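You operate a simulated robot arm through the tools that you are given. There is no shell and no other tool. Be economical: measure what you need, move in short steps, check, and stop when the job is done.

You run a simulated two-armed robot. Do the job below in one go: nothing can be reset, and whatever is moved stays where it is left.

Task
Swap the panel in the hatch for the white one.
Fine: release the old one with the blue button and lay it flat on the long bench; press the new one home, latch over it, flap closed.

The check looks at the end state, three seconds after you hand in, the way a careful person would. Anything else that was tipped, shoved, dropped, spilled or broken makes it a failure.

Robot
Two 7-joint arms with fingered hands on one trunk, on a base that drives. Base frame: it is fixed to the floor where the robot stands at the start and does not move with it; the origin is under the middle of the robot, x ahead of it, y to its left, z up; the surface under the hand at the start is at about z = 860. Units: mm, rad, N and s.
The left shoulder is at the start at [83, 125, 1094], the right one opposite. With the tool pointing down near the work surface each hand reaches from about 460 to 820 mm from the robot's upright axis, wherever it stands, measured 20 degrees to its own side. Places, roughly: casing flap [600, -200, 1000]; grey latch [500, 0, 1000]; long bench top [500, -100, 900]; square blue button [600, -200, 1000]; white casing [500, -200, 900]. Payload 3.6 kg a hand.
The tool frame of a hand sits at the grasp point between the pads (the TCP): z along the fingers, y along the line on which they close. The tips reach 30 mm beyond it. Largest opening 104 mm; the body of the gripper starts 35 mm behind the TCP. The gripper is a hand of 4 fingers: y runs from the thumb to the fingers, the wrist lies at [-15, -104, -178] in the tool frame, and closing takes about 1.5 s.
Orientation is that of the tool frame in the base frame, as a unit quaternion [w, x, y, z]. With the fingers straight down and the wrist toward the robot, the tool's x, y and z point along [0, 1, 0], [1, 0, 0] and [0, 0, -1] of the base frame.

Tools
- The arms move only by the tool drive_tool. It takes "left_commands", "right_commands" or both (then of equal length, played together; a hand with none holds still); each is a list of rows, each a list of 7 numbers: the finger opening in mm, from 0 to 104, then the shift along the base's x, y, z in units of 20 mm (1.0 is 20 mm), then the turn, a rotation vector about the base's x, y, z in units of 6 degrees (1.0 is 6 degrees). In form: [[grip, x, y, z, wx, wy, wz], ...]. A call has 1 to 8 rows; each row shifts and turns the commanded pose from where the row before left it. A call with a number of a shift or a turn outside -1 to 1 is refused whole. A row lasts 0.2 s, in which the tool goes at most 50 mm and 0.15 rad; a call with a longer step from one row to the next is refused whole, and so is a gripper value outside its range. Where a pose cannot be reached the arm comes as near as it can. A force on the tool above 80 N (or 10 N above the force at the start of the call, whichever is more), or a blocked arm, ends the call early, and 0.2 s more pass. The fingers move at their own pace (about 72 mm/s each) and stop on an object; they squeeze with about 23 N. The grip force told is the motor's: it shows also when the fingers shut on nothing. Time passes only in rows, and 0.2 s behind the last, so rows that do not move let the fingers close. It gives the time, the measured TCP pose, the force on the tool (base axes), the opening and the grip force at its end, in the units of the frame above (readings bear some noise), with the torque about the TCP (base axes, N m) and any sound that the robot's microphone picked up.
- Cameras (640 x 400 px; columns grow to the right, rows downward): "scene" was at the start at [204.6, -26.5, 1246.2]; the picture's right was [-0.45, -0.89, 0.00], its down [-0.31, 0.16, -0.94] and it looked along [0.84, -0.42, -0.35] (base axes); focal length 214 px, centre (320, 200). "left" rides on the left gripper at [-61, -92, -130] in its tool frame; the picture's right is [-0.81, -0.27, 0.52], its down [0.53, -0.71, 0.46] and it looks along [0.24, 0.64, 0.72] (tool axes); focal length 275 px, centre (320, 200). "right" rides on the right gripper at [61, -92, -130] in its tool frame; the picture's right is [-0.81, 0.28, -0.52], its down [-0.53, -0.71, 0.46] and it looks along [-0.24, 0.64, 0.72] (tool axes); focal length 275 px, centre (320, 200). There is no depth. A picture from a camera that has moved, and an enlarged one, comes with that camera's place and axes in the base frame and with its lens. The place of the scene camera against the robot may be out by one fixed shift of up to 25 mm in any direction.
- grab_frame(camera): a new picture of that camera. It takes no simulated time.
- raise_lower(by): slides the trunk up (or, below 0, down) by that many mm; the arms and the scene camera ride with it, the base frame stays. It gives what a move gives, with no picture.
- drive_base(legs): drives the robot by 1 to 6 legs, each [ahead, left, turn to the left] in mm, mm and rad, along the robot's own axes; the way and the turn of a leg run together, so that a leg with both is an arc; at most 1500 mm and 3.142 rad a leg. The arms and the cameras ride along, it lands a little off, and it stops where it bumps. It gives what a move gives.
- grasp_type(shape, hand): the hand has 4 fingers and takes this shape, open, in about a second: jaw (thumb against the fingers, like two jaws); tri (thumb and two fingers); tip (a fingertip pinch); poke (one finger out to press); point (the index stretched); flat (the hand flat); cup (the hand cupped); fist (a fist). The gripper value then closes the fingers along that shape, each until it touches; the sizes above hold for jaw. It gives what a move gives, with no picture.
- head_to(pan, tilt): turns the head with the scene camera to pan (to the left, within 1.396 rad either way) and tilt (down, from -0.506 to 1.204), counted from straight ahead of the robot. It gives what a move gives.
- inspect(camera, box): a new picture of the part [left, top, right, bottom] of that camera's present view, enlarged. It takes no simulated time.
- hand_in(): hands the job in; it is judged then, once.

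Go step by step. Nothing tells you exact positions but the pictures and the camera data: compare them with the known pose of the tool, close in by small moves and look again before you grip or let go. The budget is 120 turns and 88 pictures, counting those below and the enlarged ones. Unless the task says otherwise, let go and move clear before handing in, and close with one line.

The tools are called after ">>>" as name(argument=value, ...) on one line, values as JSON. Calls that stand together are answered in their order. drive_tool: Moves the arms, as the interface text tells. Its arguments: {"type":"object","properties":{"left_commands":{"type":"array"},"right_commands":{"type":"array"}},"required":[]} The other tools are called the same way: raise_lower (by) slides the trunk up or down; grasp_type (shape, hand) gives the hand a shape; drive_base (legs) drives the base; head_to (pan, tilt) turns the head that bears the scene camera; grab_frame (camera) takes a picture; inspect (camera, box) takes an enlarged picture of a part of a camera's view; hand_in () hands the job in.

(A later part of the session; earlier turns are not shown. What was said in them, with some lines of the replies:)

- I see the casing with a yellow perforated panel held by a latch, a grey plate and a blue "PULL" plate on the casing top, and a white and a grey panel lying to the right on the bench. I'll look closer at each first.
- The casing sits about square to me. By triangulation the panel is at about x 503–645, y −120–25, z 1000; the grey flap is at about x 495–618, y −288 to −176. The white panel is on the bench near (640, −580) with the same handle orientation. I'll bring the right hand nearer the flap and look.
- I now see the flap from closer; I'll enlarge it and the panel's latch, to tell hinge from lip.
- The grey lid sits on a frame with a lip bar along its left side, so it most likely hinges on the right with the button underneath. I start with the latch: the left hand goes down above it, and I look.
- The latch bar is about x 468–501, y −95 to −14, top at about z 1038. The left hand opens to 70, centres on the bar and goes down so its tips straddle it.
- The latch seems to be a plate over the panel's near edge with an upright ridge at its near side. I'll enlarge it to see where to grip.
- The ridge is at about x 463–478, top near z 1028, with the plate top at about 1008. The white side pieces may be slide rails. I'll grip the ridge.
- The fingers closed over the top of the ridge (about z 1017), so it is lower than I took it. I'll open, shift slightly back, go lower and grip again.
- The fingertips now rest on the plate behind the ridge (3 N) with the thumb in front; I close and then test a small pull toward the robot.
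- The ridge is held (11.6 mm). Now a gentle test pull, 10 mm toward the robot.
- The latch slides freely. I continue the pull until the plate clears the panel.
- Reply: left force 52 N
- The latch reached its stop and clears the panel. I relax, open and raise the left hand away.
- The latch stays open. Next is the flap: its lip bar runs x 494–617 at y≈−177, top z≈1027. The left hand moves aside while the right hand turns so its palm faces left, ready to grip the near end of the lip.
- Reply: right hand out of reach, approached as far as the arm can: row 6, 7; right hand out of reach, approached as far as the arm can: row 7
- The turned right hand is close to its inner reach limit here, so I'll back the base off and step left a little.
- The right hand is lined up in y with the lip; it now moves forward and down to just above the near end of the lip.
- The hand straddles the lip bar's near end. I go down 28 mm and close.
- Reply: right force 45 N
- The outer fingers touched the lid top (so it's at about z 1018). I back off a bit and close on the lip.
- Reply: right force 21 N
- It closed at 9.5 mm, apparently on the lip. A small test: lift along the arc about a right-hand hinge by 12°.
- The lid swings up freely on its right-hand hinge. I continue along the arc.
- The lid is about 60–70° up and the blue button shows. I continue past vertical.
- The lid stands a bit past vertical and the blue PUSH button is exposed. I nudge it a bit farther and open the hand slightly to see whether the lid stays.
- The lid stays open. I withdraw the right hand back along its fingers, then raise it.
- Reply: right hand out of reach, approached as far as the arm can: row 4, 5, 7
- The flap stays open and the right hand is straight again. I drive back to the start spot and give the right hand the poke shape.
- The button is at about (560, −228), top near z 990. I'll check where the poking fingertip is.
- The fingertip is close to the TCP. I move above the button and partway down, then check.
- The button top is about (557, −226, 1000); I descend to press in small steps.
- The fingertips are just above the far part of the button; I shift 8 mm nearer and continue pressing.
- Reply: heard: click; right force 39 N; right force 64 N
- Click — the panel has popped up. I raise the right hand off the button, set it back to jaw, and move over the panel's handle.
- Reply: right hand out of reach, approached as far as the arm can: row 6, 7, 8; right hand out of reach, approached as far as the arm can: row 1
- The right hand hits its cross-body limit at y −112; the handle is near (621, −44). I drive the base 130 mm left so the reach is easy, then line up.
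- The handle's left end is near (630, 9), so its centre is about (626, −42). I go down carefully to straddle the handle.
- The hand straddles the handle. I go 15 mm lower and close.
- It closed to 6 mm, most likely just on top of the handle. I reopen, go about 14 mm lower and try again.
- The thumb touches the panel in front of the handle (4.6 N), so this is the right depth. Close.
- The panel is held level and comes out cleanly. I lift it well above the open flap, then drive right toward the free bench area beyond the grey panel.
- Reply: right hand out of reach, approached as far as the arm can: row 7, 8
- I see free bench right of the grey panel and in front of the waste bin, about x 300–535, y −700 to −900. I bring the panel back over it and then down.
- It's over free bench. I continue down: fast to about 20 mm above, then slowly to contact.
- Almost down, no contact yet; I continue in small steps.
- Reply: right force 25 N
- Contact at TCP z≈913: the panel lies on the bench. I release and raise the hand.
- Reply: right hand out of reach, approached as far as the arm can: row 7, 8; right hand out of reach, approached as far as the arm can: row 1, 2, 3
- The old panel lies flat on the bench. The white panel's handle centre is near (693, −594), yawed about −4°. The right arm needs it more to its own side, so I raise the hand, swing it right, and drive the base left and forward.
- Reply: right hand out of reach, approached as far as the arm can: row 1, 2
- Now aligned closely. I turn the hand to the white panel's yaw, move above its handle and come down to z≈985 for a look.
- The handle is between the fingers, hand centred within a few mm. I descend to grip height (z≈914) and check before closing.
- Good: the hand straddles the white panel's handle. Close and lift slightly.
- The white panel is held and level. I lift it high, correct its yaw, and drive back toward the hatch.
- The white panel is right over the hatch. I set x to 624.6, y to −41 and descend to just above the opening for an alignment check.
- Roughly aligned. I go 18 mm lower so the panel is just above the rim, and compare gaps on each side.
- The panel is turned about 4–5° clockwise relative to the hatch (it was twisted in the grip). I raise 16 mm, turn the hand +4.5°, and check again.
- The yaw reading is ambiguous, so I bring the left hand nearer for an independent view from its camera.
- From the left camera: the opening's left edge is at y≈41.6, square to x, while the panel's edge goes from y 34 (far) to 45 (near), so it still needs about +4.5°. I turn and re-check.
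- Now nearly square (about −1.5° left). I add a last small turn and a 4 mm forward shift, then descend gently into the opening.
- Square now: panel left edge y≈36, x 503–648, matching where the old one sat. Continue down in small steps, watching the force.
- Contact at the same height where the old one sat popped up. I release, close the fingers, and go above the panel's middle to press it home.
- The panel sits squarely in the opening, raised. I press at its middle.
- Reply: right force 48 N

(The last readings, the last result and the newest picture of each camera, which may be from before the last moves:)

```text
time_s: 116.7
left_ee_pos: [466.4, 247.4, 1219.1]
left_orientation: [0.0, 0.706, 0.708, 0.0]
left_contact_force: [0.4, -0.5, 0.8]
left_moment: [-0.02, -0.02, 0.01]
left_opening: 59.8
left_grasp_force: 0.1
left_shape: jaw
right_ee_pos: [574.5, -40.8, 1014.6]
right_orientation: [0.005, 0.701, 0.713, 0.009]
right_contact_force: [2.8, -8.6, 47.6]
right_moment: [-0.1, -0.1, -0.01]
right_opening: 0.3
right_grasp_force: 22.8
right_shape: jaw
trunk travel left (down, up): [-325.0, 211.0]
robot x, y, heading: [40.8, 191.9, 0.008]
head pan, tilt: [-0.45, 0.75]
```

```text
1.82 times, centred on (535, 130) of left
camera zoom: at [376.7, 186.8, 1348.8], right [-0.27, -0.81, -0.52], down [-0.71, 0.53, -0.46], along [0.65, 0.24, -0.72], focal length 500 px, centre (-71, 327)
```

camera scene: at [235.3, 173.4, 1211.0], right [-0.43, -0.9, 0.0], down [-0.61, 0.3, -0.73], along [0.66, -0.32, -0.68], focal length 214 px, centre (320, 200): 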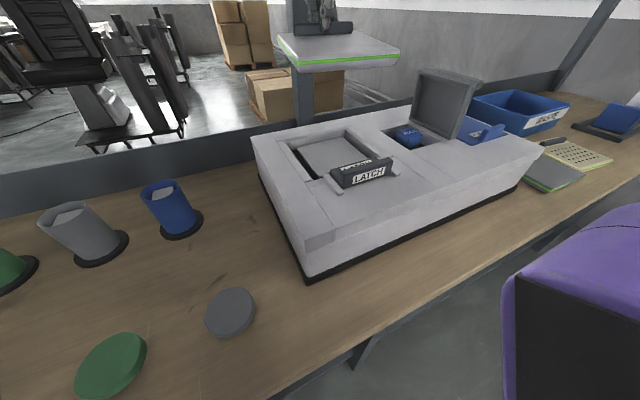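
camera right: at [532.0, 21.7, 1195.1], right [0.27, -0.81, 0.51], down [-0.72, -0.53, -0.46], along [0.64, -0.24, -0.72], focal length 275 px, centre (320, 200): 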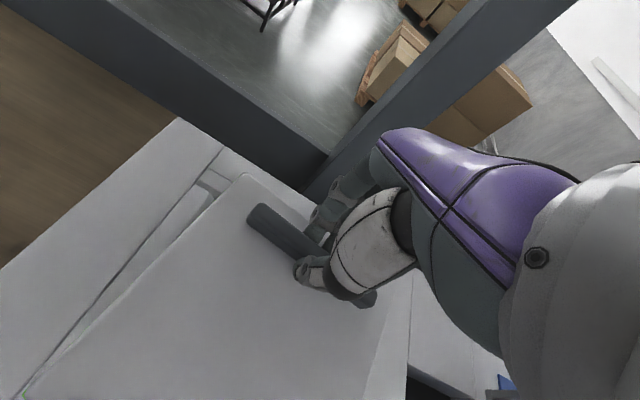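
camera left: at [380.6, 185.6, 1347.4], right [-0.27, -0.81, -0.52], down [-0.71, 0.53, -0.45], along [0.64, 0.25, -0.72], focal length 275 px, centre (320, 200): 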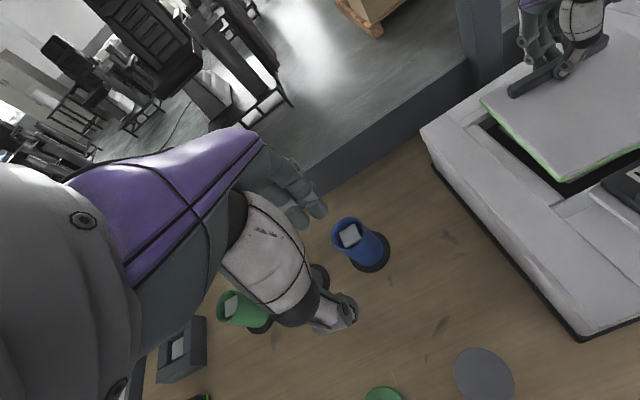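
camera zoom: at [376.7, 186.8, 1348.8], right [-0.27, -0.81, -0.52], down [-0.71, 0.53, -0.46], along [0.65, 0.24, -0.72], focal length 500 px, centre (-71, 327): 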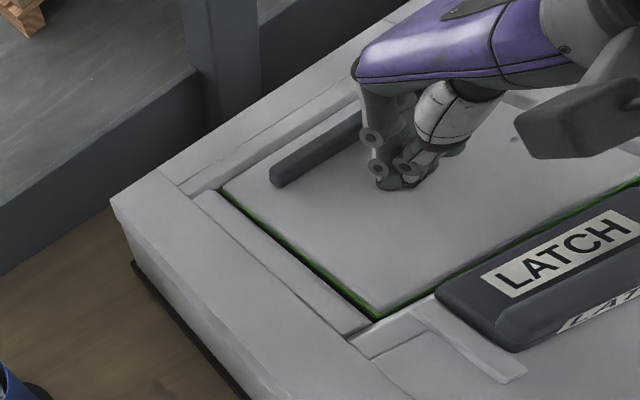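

The panel has sunk nearly flush at 48 N, but I heard no click; I press a little further.

>>> drive_tool(right_commands=[[0, 0, 0, -0.2, 0, 0, 0], [0, 0, 0, 0, 0, 0, 0], [0, 0, 0, 0, 0, 0, 0]])

>>> drive_tool(right_commands=[[0, 0, 0, 1, 0, 0, 0], [0, 0, 0, 1, 0, 0, 0], [0, 0, 0, 0, 0, 0, 0]])

>>> inspect(camera="left", box=[430, 20, 640, 240])

```text
time_s: 117.5
left_ee_pos: [465.7, 248.6, 1219.6]
left_orientation: [0.002, 0.706, 0.708, 0.002]
left_contact_force: [0.0, -0.6, -0.5]
left_moment: [0.0, -0.02, 0.01]
left_opening: 59.8
left_grasp_force: 0.0
left_shape: jaw
right_ee_pos: [574.7, -42.6, 1013.6]
right_orientation: [0.007, 0.702, 0.712, 0.013]
right_contact_force: [-0.9, -11.5, 64.4]
right_moment: [-0.19, 0.02, -0.05]
right_opening: 0.1
right_grasp_force: 23.5
right_shape: jaw
trunk travel left (down, up): [-325.0, 211.0]
robot x, y, heading: [38.6, 192.6, -0.0]
head pan, tilt: [-0.45, 0.75]
```

```text
time_s: 118.3
left_ee_pos: [469.8, 248.9, 1216.2]
left_orientation: [0.0, 0.706, 0.708, 0.0]
left_contact_force: [-0.2, 0.3, -0.1]
left_moment: [-0.01, 0.05, 0.0]
left_opening: 59.8
left_grasp_force: 0.0
left_shape: jaw
right_ee_pos: [573.9, -42.6, 1043.3]
right_orientation: [-0.003, 0.702, 0.712, 0.001]
right_contact_force: [0.4, -0.3, -0.5]
right_moment: [-0.02, 0.0, 0.0]
right_opening: 0.1
right_grasp_force: 23.1
right_shape: jaw
trunk travel left (down, up): [-325.0, 211.0]
robot x, y, heading: [38.2, 194.0, 0.006]
head pan, tilt: [-0.45, 0.75]
```

```text
1.82 times, centred on (535, 130) of left
camera zoom: at [380.8, 186.5, 1347.3], right [-0.27, -0.81, -0.52], down [-0.71, 0.53, -0.45], along [0.64, 0.25, -0.73], focal length 500 px, centre (-71, 327)
```

zoom: 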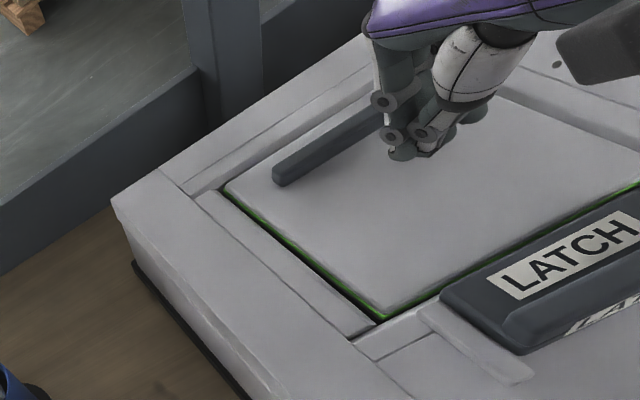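

It stays down. I check how flush it sits from the scene camera.

>>> inspect(camera="scene", box=[270, 90, 400, 200])

```text
3.64 times, centred on (335, 145) of scene
camera zoom: at [235.6, 173.3, 1210.8], right [-0.43, -0.9, 0.0], down [-0.61, 0.3, -0.73], along [0.66, -0.32, -0.68], focal length 780 px, centre (266, 400)
```

zoom: 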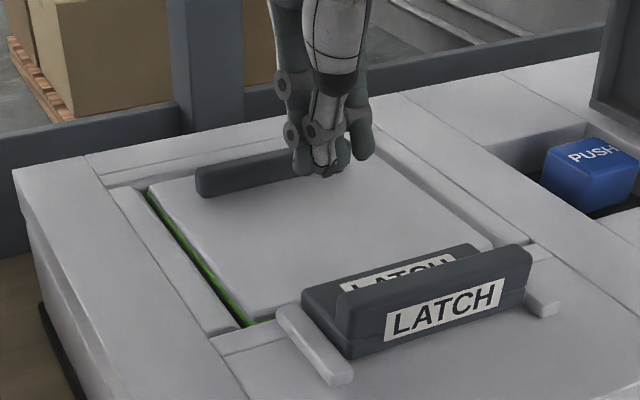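

It looks almost flush. To be sure it's home I also press near the far edge and the near edge.

>>> drive_tool(right_commands=[[0, 0.9, 0, 0, 0, 0, 0], [0, 0, 0, -0.8, 0, 0, 0], [0, 0, 0, -0.5, 0, 0, 0], [0, 0, 0, -0.4, 0, 0, 0], [0, 0, 0, 0, 0, 0, 0]])

>>> drive_tool(right_commands=[[0, 0, 0, 1, 0, 0, 0], [0, 0, 0, 0.7, 0, 0, 0], [0, -1, 0, 0, 0, 0, 0], [0, -1, 0, 0, 0, 0, 0], [0, -0.9, 0, 0, 0, 0, 0], [0, 0, 0, 0, 0, 0, 0]])

>>> drive_tool(right_commands=[[0, 0, 0, -0.8, 0, 0, 0], [0, 0, 0, -0.5, 0, 0, 0], [0, 0, 0, -0.4, 0, 0, 0], [0, 0, 0, 0, 0, 0, 0]])

```text
time_s: 119.5
left_ee_pos: [469.3, 249.3, 1217.6]
left_orientation: [0.0, 0.706, 0.708, 0.001]
left_contact_force: [0.2, -0.1, -0.4]
left_moment: [-0.03, 0.0, 0.0]
left_opening: 59.9
left_grasp_force: 0.1
left_shape: jaw
right_ee_pos: [593.4, -41.6, 1014.7]
right_orientation: [0.003, 0.701, 0.713, 0.008]
right_contact_force: [4.9, -4.5, 32.3]
right_moment: [-0.03, -0.3, -0.03]
right_opening: 0.0
right_grasp_force: 22.6
right_shape: jaw
trunk travel left (down, up): [-325.0, 211.0]
robot x, y, heading: [32.8, 196.5, 0.005]
head pan, tilt: [-0.45, 0.75]
```

```text
time_s: 120.9
left_ee_pos: [471.2, 249.1, 1217.7]
left_orientation: [0.0, 0.707, 0.708, 0.0]
left_contact_force: [0.4, -0.2, 1.1]
left_moment: [-0.01, 0.01, -0.01]
left_opening: 59.7
left_grasp_force: 0.0
left_shape: jaw
right_ee_pos: [535.0, -42.9, 1044.6]
right_orientation: [-0.001, 0.702, 0.713, 0.002]
right_contact_force: [-0.4, 0.6, -0.1]
right_moment: [0.0, -0.05, 0.02]
right_opening: 0.0
right_grasp_force: 22.7
right_shape: jaw
trunk travel left (down, up): [-325.0, 211.0]
robot x, y, heading: [38.5, 195.8, 0.003]
head pan, tilt: [-0.45, 0.75]
```

```text
time_s: 121.9
left_ee_pos: [469.7, 248.8, 1219.6]
left_orientation: [0.001, 0.707, 0.708, 0.0]
left_contact_force: [-0.6, -0.2, -0.9]
left_moment: [0.02, -0.03, 0.01]
left_opening: 60.1
left_grasp_force: 0.1
left_shape: jaw
right_ee_pos: [535.0, -40.5, 1014.3]
right_orientation: [0.003, 0.702, 0.712, 0.006]
right_contact_force: [2.4, -5.0, 33.2]
right_moment: [-0.06, -0.19, -0.05]
right_opening: 0.2
right_grasp_force: 23.0
right_shape: jaw
trunk travel left (down, up): [-325.0, 211.0]
robot x, y, heading: [39.5, 190.8, -0.003]
head pan, tilt: [-0.45, 0.75]
```

All three spots stop at the same height (z≈1014.5), so the panel is home and level. Now the latch: I raise, open, and move over its ridge.

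>>> drive_tool(right_commands=[[0, 0, 0, 1, 0, 0, 0], [0, 0, 0, 1, 0, 0, 0], [60, 0, 0, 0.7, 0, 0, 0], [60, -1, -0.2, 0, 0, 0, 0], [60, -1, -0.2, 0, 0, 0, 0], [60, -1, -0.2, 0, 0, 0, 0], [60, -1, -0.1, 0, 0, 0, 0], [60, -0.4, 0, 0, 0, 0, 0]])

>>> inspect(camera="scene", box=[280, 100, 440, 230])

>>> inspect(camera="left", box=[460, 60, 640, 240])

```text
time_s: 123.7
left_ee_pos: [470.1, 249.3, 1216.7]
left_orientation: [0.0, 0.706, 0.708, 0.0]
left_contact_force: [0.2, 0.4, 0.1]
left_moment: [0.0, -0.01, -0.03]
left_opening: 59.9
left_grasp_force: 0.1
left_shape: jaw
right_ee_pos: [447.9, -54.8, 1062.1]
right_orientation: [-0.001, 0.701, 0.713, 0.002]
right_contact_force: [-1.0, -0.4, 0.8]
right_moment: [-0.01, -0.03, -0.01]
right_opening: 59.6
right_grasp_force: 0.0
right_shape: jaw
trunk travel left (down, up): [-325.0, 211.0]
robot x, y, heading: [35.8, 189.3, 0.005]
head pan, tilt: [-0.45, 0.75]
```

```text
3.08 times, centred on (360, 165) of scene
camera zoom: at [235.2, 173.4, 1211.0], right [-0.43, -0.9, 0.0], down [-0.61, 0.3, -0.73], along [0.66, -0.32, -0.68], focal length 660 px, centre (197, 308)
```

zoom: 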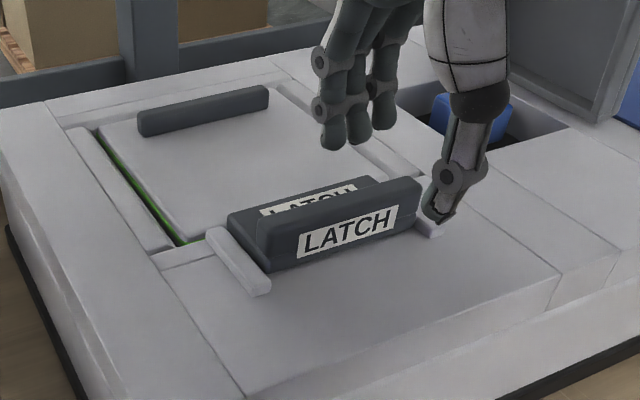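

```text
2.22 times, centred on (550, 150) of left
camera zoom: at [380.2, 186.6, 1347.6], right [-0.27, -0.81, -0.52], down [-0.71, 0.53, -0.45], along [0.64, 0.25, -0.72], focal length 612 px, centre (-191, 311)
```

zoom: 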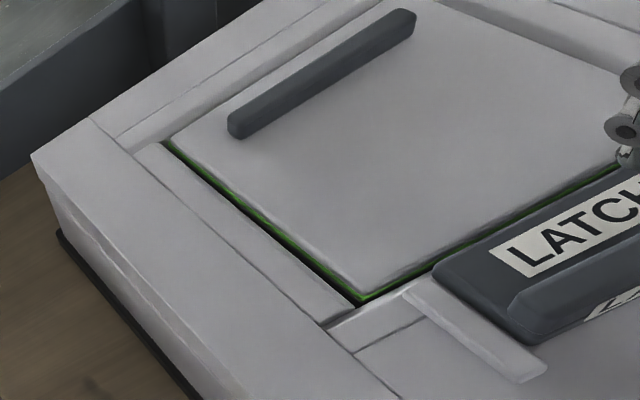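

The ridge is at about x 450–459. I centre on x≈455, descend to the height that worked before and grip it.

>>> drive_tool(right_commands=[[60, 0.35, 0.2, 0, 0, 0, 0], [60, 0, 0, -0.8, 0, 0, 0], [60, 0, 0, -0.7, 0, 0, 0], [60, 0, 0, 0, 0, 0, 0], [0, 0, 0, 0, 0, 0, 0], [0, 0, 0, 0, 0, 0, 0], [0, 0, 0, 0, 0, 0, 0], [0, 0, 0, 0, 0, 0, 0]])

>>> drive_tool(right_commands=[[0, 0, 0, 0, 0, 0, 0], [0, 0.4, 0, 0, 0, 0, 0], [0, 0.4, 0, 0, 0, 0, 0], [0, 0, 0, 0, 0, 0, 0]])

>>> inspect(camera="left", box=[460, 60, 640, 240])

```text
time_s: 125.5
left_ee_pos: [470.5, 248.1, 1216.9]
left_orientation: [0.0, 0.706, 0.708, 0.0]
left_contact_force: [0.5, -0.5, -0.3]
left_moment: [-0.02, 0.02, 0.03]
left_opening: 59.8
left_grasp_force: 0.1
left_shape: jaw
right_ee_pos: [454.9, -51.1, 1032.7]
right_orientation: [-0.001, 0.701, 0.713, 0.003]
right_contact_force: [0.6, 0.0, -2.8]
right_moment: [0.01, -0.03, 0.06]
right_opening: 11.8
right_grasp_force: 23.4
right_shape: jaw
trunk travel left (down, up): [-325.0, 211.0]
robot x, y, heading: [38.4, 194.2, 0.003]
head pan, tilt: [-0.45, 0.75]
```

```text
time_s: 126.5
left_ee_pos: [470.8, 248.7, 1216.3]
left_orientation: [0.0, 0.706, 0.708, 0.0]
left_contact_force: [-0.6, -0.4, 0.0]
left_moment: [0.03, -0.01, 0.01]
left_opening: 59.8
left_grasp_force: 0.0
left_shape: jaw
right_ee_pos: [471.2, -51.5, 1032.3]
right_orientation: [-0.002, 0.702, 0.712, 0.002]
right_contact_force: [-0.8, 0.2, -5.1]
right_moment: [0.02, 0.01, 0.09]
right_opening: 11.5
right_grasp_force: 23.1
right_shape: jaw
trunk travel left (down, up): [-325.0, 211.0]
robot x, y, heading: [37.6, 193.9, -0.0]
head pan, tilt: [-0.45, 0.75]
```

```text
2.22 times, centred on (550, 150) of left
camera zoom: at [380.5, 186.5, 1347.5], right [-0.27, -0.81, -0.52], down [-0.71, 0.53, -0.45], along [0.64, 0.25, -0.72], focal length 612 px, centre (-191, 311)
```

zoom: 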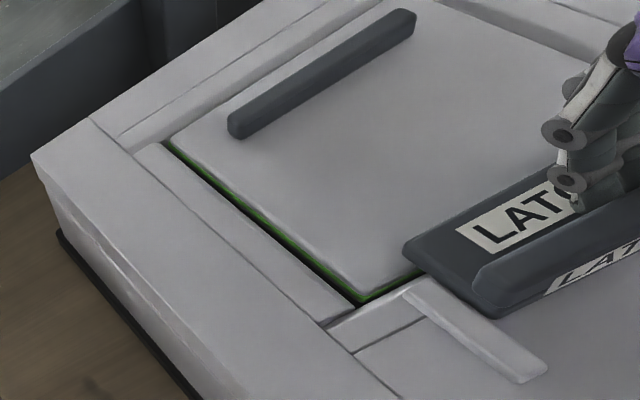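

The latch slides over the panel edge. I push a bit more to find its stop.

>>> drive_tool(right_commands=[[0, 0.3, 0, 0, 0, 0, 0], [0, 0.2, 0, 0, 0, 0, 0], [0, 0, 0, 0, 0, 0, 0]])

```text
time_s: 127.3
left_ee_pos: [469.1, 248.6, 1218.1]
left_orientation: [0.0, 0.706, 0.708, 0.0]
left_contact_force: [-0.8, 0.8, 0.6]
left_moment: [0.0, -0.01, -0.03]
left_opening: 59.7
left_grasp_force: 0.0
left_shape: jaw
right_ee_pos: [479.7, -52.3, 1031.1]
right_orientation: [-0.002, 0.701, 0.713, 0.002]
right_contact_force: [-13.5, 3.9, -4.0]
right_moment: [0.11, 0.41, 0.07]
right_opening: 10.7
right_grasp_force: 23.0
right_shape: jaw
trunk travel left (down, up): [-325.0, 211.0]
robot x, y, heading: [35.3, 195.7, 0.004]
head pan, tilt: [-0.45, 0.75]
```

The latch is against its stop, over the panel. I release and raise, then drive right to close the flap.

>>> drive_tool(right_commands=[[60, -0.15, 0, 0, 0, 0, 0], [60, 0, 0, 0, 0, 0, 0], [60, 0, 0, 0, 0, 0, 0], [60, 0, 0, 0.5, 0, 0, 0], [60, 0, 0, 1, 0, 0, 0], [60, 0, 0, 1, 0, 0, 0], [60, 0, 0, 1, 0, 0, 0], [60, 0, 0, 1, 0, 0, 0]])

>>> drive_tool(right_commands=[[0, 0, -0.5, 1, 0, 0, 0], [0, 0, -0.5, 1, 0, 0, 0], [0, 0, -0.5, 1, 0, 0, 0], [0, 0, -0.5, 1, 0, 0, 0]])

>>> drive_base(legs=[[0, -190, 0]])

>>> drive_tool(right_commands=[[0, 0, -1, 0, 0, 0, 0], [0, 0, -1, 0, 0, 0, 0], [0, 0.5, -1, 0, 0, 0, 0], [0, 0.5, -1, 0, 0, 0, 0], [0, 0.7, -1, 0, 0, 0, 0], [0, 0.7, -0.5, 0, 0, 0, 0], [0, 0.7, 0, 0, 0, 0, 0], [0, 0.7, 0, 0, 0, 0, 0]])

>>> grab_frame(camera="scene")

```text
time_s: 129.1
left_ee_pos: [471.5, 248.0, 1217.7]
left_orientation: [0.0, 0.707, 0.708, 0.0]
left_contact_force: [-0.6, 0.1, 0.1]
left_moment: [0.01, 0.04, 0.02]
left_opening: 60.1
left_grasp_force: 0.2
left_shape: jaw
right_ee_pos: [475.7, -51.8, 1122.1]
right_orientation: [-0.001, 0.702, 0.713, 0.002]
right_contact_force: [-0.1, -0.3, 0.2]
right_moment: [0.02, -0.04, 0.02]
right_opening: 59.7
right_grasp_force: 0.1
right_shape: jaw
trunk travel left (down, up): [-325.0, 211.0]
robot x, y, heading: [39.8, 193.7, 0.003]
head pan, tilt: [-0.45, 0.75]
```

```text
time_s: 130.1
left_ee_pos: [470.5, 248.8, 1218.2]
left_orientation: [0.0, 0.707, 0.707, 0.0]
left_contact_force: [-1.4, -0.7, -0.3]
left_moment: [0.0, -0.02, -0.02]
left_opening: 60.0
left_grasp_force: 0.1
left_shape: jaw
right_ee_pos: [477.6, -92.3, 1202.7]
right_orientation: [-0.001, 0.701, 0.713, 0.002]
right_contact_force: [0.2, 1.1, -0.6]
right_moment: [0.0, -0.03, -0.02]
right_opening: 0.0
right_grasp_force: 23.1
right_shape: jaw
trunk travel left (down, up): [-325.0, 211.0]
robot x, y, heading: [33.7, 190.6, -0.003]
head pan, tilt: [-0.45, 0.75]
```

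```text
time_s: 132.4
left_ee_pos: [470.4, 60.8, 1217.3]
left_orientation: [0.001, 0.708, 0.707, 0.0]
left_contact_force: [0.4, 0.1, 0.2]
left_moment: [0.0, 0.01, -0.02]
left_opening: 59.7
left_grasp_force: 0.1
left_shape: jaw
right_ee_pos: [476.6, -279.2, 1203.1]
right_orientation: [-0.001, 0.703, 0.711, 0.002]
right_contact_force: [0.6, 0.2, -0.2]
right_moment: [0.02, 0.02, -0.03]
right_opening: 0.0
right_grasp_force: 22.8
right_shape: jaw
trunk travel left (down, up): [-325.0, 211.0]
robot x, y, heading: [38.6, 8.3, -0.005]
head pan, tilt: [-0.45, 0.75]
```

```text
time_s: 134.2
left_ee_pos: [471.6, 60.9, 1216.9]
left_orientation: [0.0, 0.708, 0.707, 0.0]
left_contact_force: [0.0, 0.1, -0.7]
left_moment: [-0.02, 0.02, 0.0]
left_opening: 60.1
left_grasp_force: 0.1
left_shape: jaw
right_ee_pos: [553.0, -390.2, 1202.4]
right_orientation: [-0.001, 0.703, 0.711, 0.002]
right_contact_force: [-0.2, 0.2, 0.2]
right_moment: [-0.02, -0.02, 0.01]
right_opening: 0.0
right_grasp_force: 23.2
right_shape: jaw
trunk travel left (down, up): [-325.0, 211.0]
robot x, y, heading: [38.9, 6.4, -0.003]
head pan, tilt: [-0.45, 0.75]
```

```text
4 pictures are left
camera scene: at [235.3, -12.4, 1210.9], right [-0.44, -0.9, 0.0], down [-0.61, 0.3, -0.73], along [0.66, -0.32, -0.68], focal length 214 px, centre (320, 200)
```

scene: 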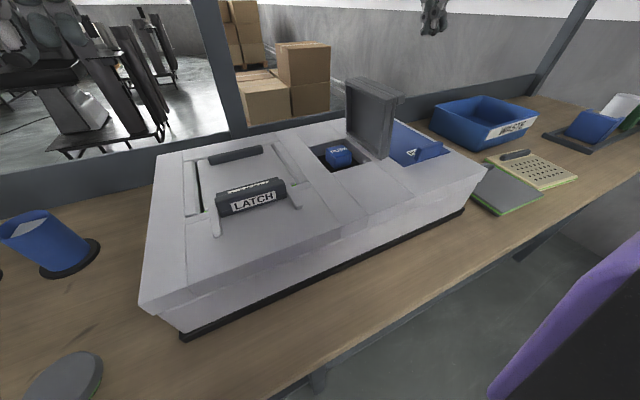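

The hand is on the right of the open flap. I go down to z≈1095 and push the flap leftward.

>>> drive_tool(right_commands=[[0, 0, 0, -0.9, 0, 0, 0], [0, 0, 0, -0.9, 0, 0, 0], [0, 0, 0, -0.9, 0, 0, 0], [0, 0, 0, -0.9, 0, 0, 0], [0, 0, 0, -0.9, 0, 0, 0], [0, 0, 0, -0.9, 0, 0, 0]])

>>> drive_tool(right_commands=[[0, 0, 0.6, 0, 0, 0, 0], [0, 0, 0.6, 0, 0, 0, 0], [0, 0, 0.6, 0, 0, 0, 0], [0, 0, 0.6, 0, 0, 0, 0], [0, 0, 0.5, 0, 0, 0, 0], [0, 0, 0, 0, 0, 0, 0]])

>>> inspect(camera="scene", box=[270, 50, 470, 210])

```text
time_s: 135.6
left_ee_pos: [471.5, 60.8, 1218.8]
left_orientation: [0.0, 0.708, 0.706, 0.001]
left_contact_force: [-0.1, 0.1, -0.5]
left_moment: [-0.02, 0.04, 0.01]
left_opening: 60.0
left_grasp_force: 0.1
left_shape: jaw
right_ee_pos: [552.9, -386.7, 1094.6]
right_orientation: [-0.001, 0.703, 0.711, 0.002]
right_contact_force: [-0.3, 0.3, -0.1]
right_moment: [0.01, 0.04, 0.03]
right_opening: 0.0
right_grasp_force: 23.4
right_shape: jaw
trunk travel left (down, up): [-325.0, 211.0]
robot x, y, heading: [39.0, 6.9, -0.002]
head pan, tilt: [-0.45, 0.75]
```

```text
time_s: 137.0
left_ee_pos: [470.4, 60.7, 1217.5]
left_orientation: [0.0, 0.708, 0.706, -0.001]
left_contact_force: [0.2, 0.2, -0.5]
left_moment: [-0.01, -0.03, 0.03]
left_opening: 59.8
left_grasp_force: 0.0
left_shape: jaw
right_ee_pos: [552.5, -330.0, 1094.8]
right_orientation: [-0.001, 0.703, 0.711, 0.003]
right_contact_force: [0.0, 0.0, -0.2]
right_moment: [0.04, 0.04, -0.03]
right_opening: 0.1
right_grasp_force: 23.0
right_shape: jaw
trunk travel left (down, up): [-325.0, 211.0]
robot x, y, heading: [35.8, 8.7, -0.003]
head pan, tilt: [-0.45, 0.75]
```

```text
2.50 times, centred on (370, 130) of scene
camera zoom: at [234.9, -12.6, 1211.0], right [-0.44, -0.9, 0.0], down [-0.61, 0.3, -0.73], along [0.66, -0.32, -0.68], focal length 536 px, centre (195, 375)
```

zoom: 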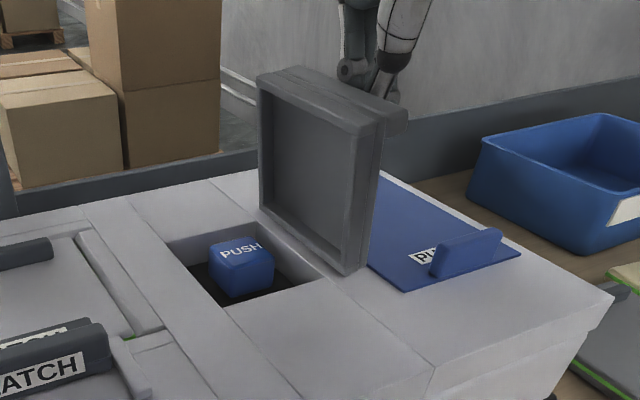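

The fingers are just behind the lip. I continue pushing to take the flap over vertical.

>>> drive_tool(right_commands=[[0, 0, 0.5, 0, 0, 0, 0], [0, 0, 0.5, 0, 0, 0, 0], [0, 0, 0.5, 0, 0, 0, 0], [0, 0, 0.5, 0, 0, 0, 0], [0, 0, 0, 0, 0, 0, 0]])

>>> drive_tool(right_commands=[[0, 0, 0.5, 0, 0, 0, 0], [0, 0, 0.5, 0, 0, 0, 0], [0, 0, 0.5, 0, 0, 0, 0], [0, 0, 0, 0, 0, 0, 0]])

>>> inspect(camera="scene", box=[270, 50, 470, 210])

```text
time_s: 138.2
left_ee_pos: [470.9, 59.7, 1217.3]
left_orientation: [0.0, 0.708, 0.706, 0.001]
left_contact_force: [0.6, 1.1, -0.3]
left_moment: [-0.02, -0.01, -0.03]
left_opening: 59.8
left_grasp_force: 0.1
left_shape: jaw
right_ee_pos: [553.0, -291.2, 1094.7]
right_orientation: [-0.002, 0.703, 0.711, 0.003]
right_contact_force: [-0.4, -0.3, -0.1]
right_moment: [0.0, -0.02, 0.01]
right_opening: 0.3
right_grasp_force: 22.7
right_shape: jaw
trunk travel left (down, up): [-325.0, 211.0]
robot x, y, heading: [40.1, 5.0, 0.003]
head pan, tilt: [-0.45, 0.75]
```

```text
time_s: 139.2
left_ee_pos: [470.1, 61.2, 1217.4]
left_orientation: [-0.001, 0.708, 0.706, -0.001]
left_contact_force: [-0.3, 0.4, -0.4]
left_moment: [0.02, -0.02, 0.01]
left_opening: 59.7
left_grasp_force: 0.0
left_shape: jaw
right_ee_pos: [552.4, -261.3, 1095.2]
right_orientation: [-0.002, 0.703, 0.712, 0.003]
right_contact_force: [-1.0, 0.6, 0.4]
right_moment: [0.0, -0.01, 0.02]
right_opening: 0.1
right_grasp_force: 22.4
right_shape: jaw
trunk travel left (down, up): [-325.0, 211.0]
robot x, y, heading: [39.0, 7.9, -0.004]
head pan, tilt: [-0.45, 0.75]
```

```text
2.50 times, centred on (370, 130) of scene
camera zoom: at [234.9, -12.7, 1211.0], right [-0.44, -0.9, 0.0], down [-0.61, 0.3, -0.73], along [0.66, -0.32, -0.68], focal length 536 px, centre (195, 375)
```

zoom: 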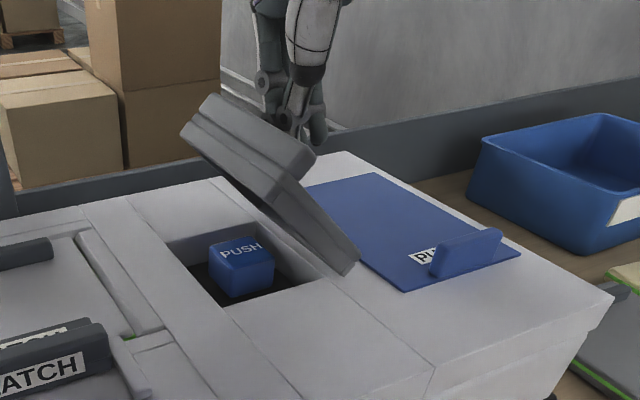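

The flap stays where it's pushed (stiff hinge), now at about 55°. I follow it left and down over its outer face to close it gently.

>>> drive_tool(right_commands=[[0, 0, 0.6, -0.2, 0, 0, 0], [0, 0, 0.6, -0.3, 0, 0, 0], [0, 0, 0.6, -0.4, 0, 0, 0], [0, 0, 0.5, -0.5, 0, 0, 0], [0, 0, 0, -0.5, 0, 0, 0], [0, 0, 0, 0, 0, 0, 0]])

>>> drive_tool(right_commands=[[0, 0, 0, -0.4, 0, 0, 0], [0, 0, 0, -0.3, 0, 0, 0], [0, 0, 0, 0, 0, 0, 0]])

```text
time_s: 140.6
left_ee_pos: [471.0, 60.3, 1217.6]
left_orientation: [0.0, 0.708, 0.706, 0.0]
left_contact_force: [-0.7, -0.1, 0.0]
left_moment: [0.04, -0.01, -0.02]
left_opening: 60.0
left_grasp_force: 0.0
left_shape: jaw
right_ee_pos: [553.0, -214.8, 1057.5]
right_orientation: [-0.001, 0.703, 0.711, 0.002]
right_contact_force: [-0.3, -0.3, -0.3]
right_moment: [0.0, 0.0, -0.04]
right_opening: 0.0
right_grasp_force: 22.9
right_shape: jaw
trunk travel left (down, up): [-325.0, 211.0]
robot x, y, heading: [37.6, 10.4, -0.007]
head pan, tilt: [-0.45, 0.75]
```

```text
time_s: 141.4
left_ee_pos: [470.7, 61.5, 1217.4]
left_orientation: [0.0, 0.708, 0.706, 0.0]
left_contact_force: [-0.3, -0.3, 0.6]
left_moment: [0.02, -0.01, 0.04]
left_opening: 60.1
left_grasp_force: 0.1
left_shape: jaw
right_ee_pos: [552.4, -215.1, 1042.9]
right_orientation: [-0.001, 0.703, 0.711, 0.003]
right_contact_force: [0.2, -0.3, -0.2]
right_moment: [-0.02, 0.02, 0.01]
right_opening: 0.2
right_grasp_force: 23.1
right_shape: jaw
trunk travel left (down, up): [-325.0, 211.0]
robot x, y, heading: [39.3, 11.5, -0.006]
head pan, tilt: [-0.45, 0.75]
```

No firm contact yet; I keep lowering slowly until the lid bottoms out.

>>> drive_tool(right_commands=[[0, 0, 0, -0.25, 0, 0, 0], [0, 0, 0, 0, 0, 0, 0]])

>>> drive_tool(right_commands=[[0, 0, 0, -0.25, 0, 0, 0], [0, 0, 0, 0, 0, 0, 0]])

>>> drive_tool(right_commands=[[0, 0, 0, -0.2, 0, 0, 0], [0, 0, 0, 0, 0, 0, 0]])

```text
time_s: 142.0
left_ee_pos: [470.3, 61.9, 1218.3]
left_orientation: [0.0, 0.708, 0.707, 0.001]
left_contact_force: [0.8, 0.0, -0.8]
left_moment: [0.02, 0.0, 0.02]
left_opening: 59.8
left_grasp_force: 0.0
left_shape: jaw
right_ee_pos: [554.0, -215.8, 1041.6]
right_orientation: [0.0, 0.702, 0.712, 0.004]
right_contact_force: [2.1, -2.3, 13.6]
right_moment: [-0.05, -0.12, 0.01]
right_opening: 0.0
right_grasp_force: 23.0
right_shape: jaw
trunk travel left (down, up): [-325.0, 211.0]
robot x, y, heading: [39.4, 9.9, -0.004]
head pan, tilt: [-0.45, 0.75]
```

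```text
time_s: 142.6
left_ee_pos: [468.5, 61.9, 1218.8]
left_orientation: [0.0, 0.708, 0.707, 0.001]
left_contact_force: [0.3, -0.3, -0.7]
left_moment: [0.01, -0.02, 0.01]
left_opening: 59.9
left_grasp_force: 0.1
left_shape: jaw
right_ee_pos: [552.4, -215.2, 1039.2]
right_orientation: [0.005, 0.703, 0.712, 0.008]
right_contact_force: [5.8, -7.1, 47.1]
right_moment: [-0.05, -0.27, -0.06]
right_opening: 0.3
right_grasp_force: 23.2
right_shape: jaw
trunk travel left (down, up): [-325.0, 211.0]
robot x, y, heading: [37.6, 6.2, -0.006]
head pan, tilt: [-0.45, 0.75]
```

```text
time_s: 143.2
left_ee_pos: [466.3, 61.3, 1219.4]
left_orientation: [0.0, 0.708, 0.706, 0.002]
left_contact_force: [0.7, 0.0, -0.1]
left_moment: [-0.02, 0.0, 0.01]
left_opening: 60.2
left_grasp_force: 0.1
left_shape: jaw
right_ee_pos: [553.1, -214.4, 1039.1]
right_orientation: [0.007, 0.704, 0.71, 0.011]
right_contact_force: [1.5, -9.4, 62.0]
right_moment: [-0.11, -0.11, -0.05]
right_opening: 0.0
right_grasp_force: 23.1
right_shape: jaw
trunk travel left (down, up): [-325.0, 211.0]
robot x, y, heading: [42.5, 8.2, -0.004]
head pan, tilt: [-0.45, 0.75]
```

The flap has bottomed out (62 N at lid height). I raise the hand clear and take a final look.

>>> drive_tool(right_commands=[[0, 0, 0, 1, 0, 0, 0], [0, 0, 0, 1, 0, 0, 0], [0, 0, 0, 1, 0, 0, 0], [0, 0, 0, 1, 0, 0, 0], [0, 0, 0, 1, 0, 0, 0], [0, 0, -1, 1, 0, 0, 0], [0, 0, -1, 1, 0, 0, 0], [0, 0, -1, 1, 0, 0, 0]])

>>> drive_tool(right_commands=[[0, -0.5, -1, 0.3, 0, 0, 0], [0, -0.5, -1, 0.3, 0, 0, 0], [0, -0.5, -1, 0.3, 0, 0, 0], [0, -0.5, -1, 0.3, 0, 0, 0], [0, -0.5, -1, 0, 0, 0, 0], [0, -0.5, -1, 0, 0, 0, 0]])

>>> inspect(camera="scene", box=[130, 80, 610, 300])

```text
time_s: 145.0
left_ee_pos: [469.0, 59.3, 1217.4]
left_orientation: [0.0, 0.707, 0.707, 0.0]
left_contact_force: [-0.3, 0.1, -0.1]
left_moment: [0.02, 0.01, 0.0]
left_opening: 59.9
left_grasp_force: 0.0
left_shape: jaw
right_ee_pos: [553.7, -276.9, 1188.6]
right_orientation: [-0.001, 0.703, 0.712, 0.003]
right_contact_force: [-0.2, 0.1, 0.1]
right_moment: [-0.01, 0.0, -0.03]
right_opening: 0.0
right_grasp_force: 22.3
right_shape: jaw
trunk travel left (down, up): [-325.0, 211.0]
robot x, y, heading: [38.2, 10.1, -0.005]
head pan, tilt: [-0.45, 0.75]
```

```text
time_s: 146.4
left_ee_pos: [470.7, 61.8, 1216.8]
left_orientation: [-0.001, 0.708, 0.706, 0.0]
left_contact_force: [-0.2, 0.9, -0.1]
left_moment: [0.01, -0.02, 0.0]
left_opening: 60.1
left_grasp_force: 0.1
left_shape: jaw
right_ee_pos: [493.0, -397.0, 1213.7]
right_orientation: [-0.001, 0.703, 0.712, 0.003]
right_contact_force: [0.3, -0.1, 0.0]
right_moment: [-0.01, 0.01, 0.0]
right_opening: 0.1
right_grasp_force: 22.9
right_shape: jaw
trunk travel left (down, up): [-325.0, 211.0]
robot x, y, heading: [43.6, 9.5, -0.005]
head pan, tilt: [-0.45, 0.75]
```

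```text
1.33 times, centred on (370, 190) of scene
camera zoom: at [234.8, -12.9, 1211.0], right [-0.44, -0.9, 0.0], down [-0.61, 0.3, -0.73], along [0.66, -0.32, -0.68], focal length 286 px, centre (253, 213)
```

zoom: 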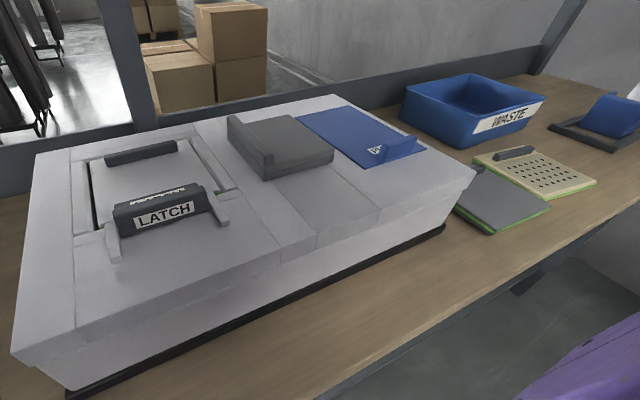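

The flap is closed, the latch is over, and the old panel lies flat. There's a darker gap on the panel's left, so I use the last picture to check it's seated.

>>> inspect(camera="left", box=[330, 90, 590, 310])

```text
1.82 times, centred on (460, 200) of left
camera zoom: at [379.9, -0.3, 1347.6], right [-0.28, -0.81, -0.52], down [-0.71, 0.53, -0.45], along [0.64, 0.24, -0.72], focal length 500 px, centre (66, 200)
```

zoom: 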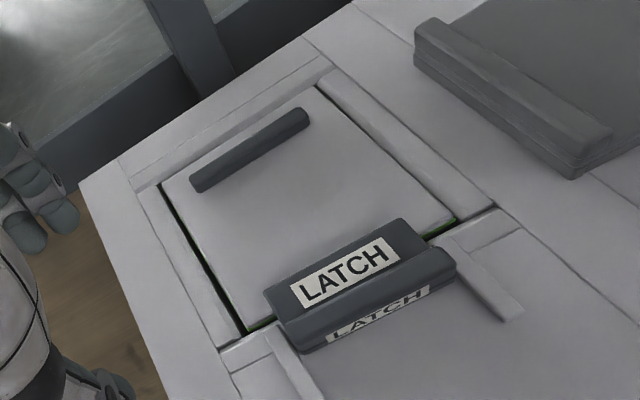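

The white panel sits flush and centred with the latch over it, the flap is shut, and both hands are clear, so I'm handing in.

>>> hand_in()

```text
The job is handed in.
```

The white panel is pressed home with the latch over it, the flap is closed, and the old panel lies flat on the long bench. I heard no click as the new panel seated, but it stopped at the same height at the middle, far and near points I pressed.
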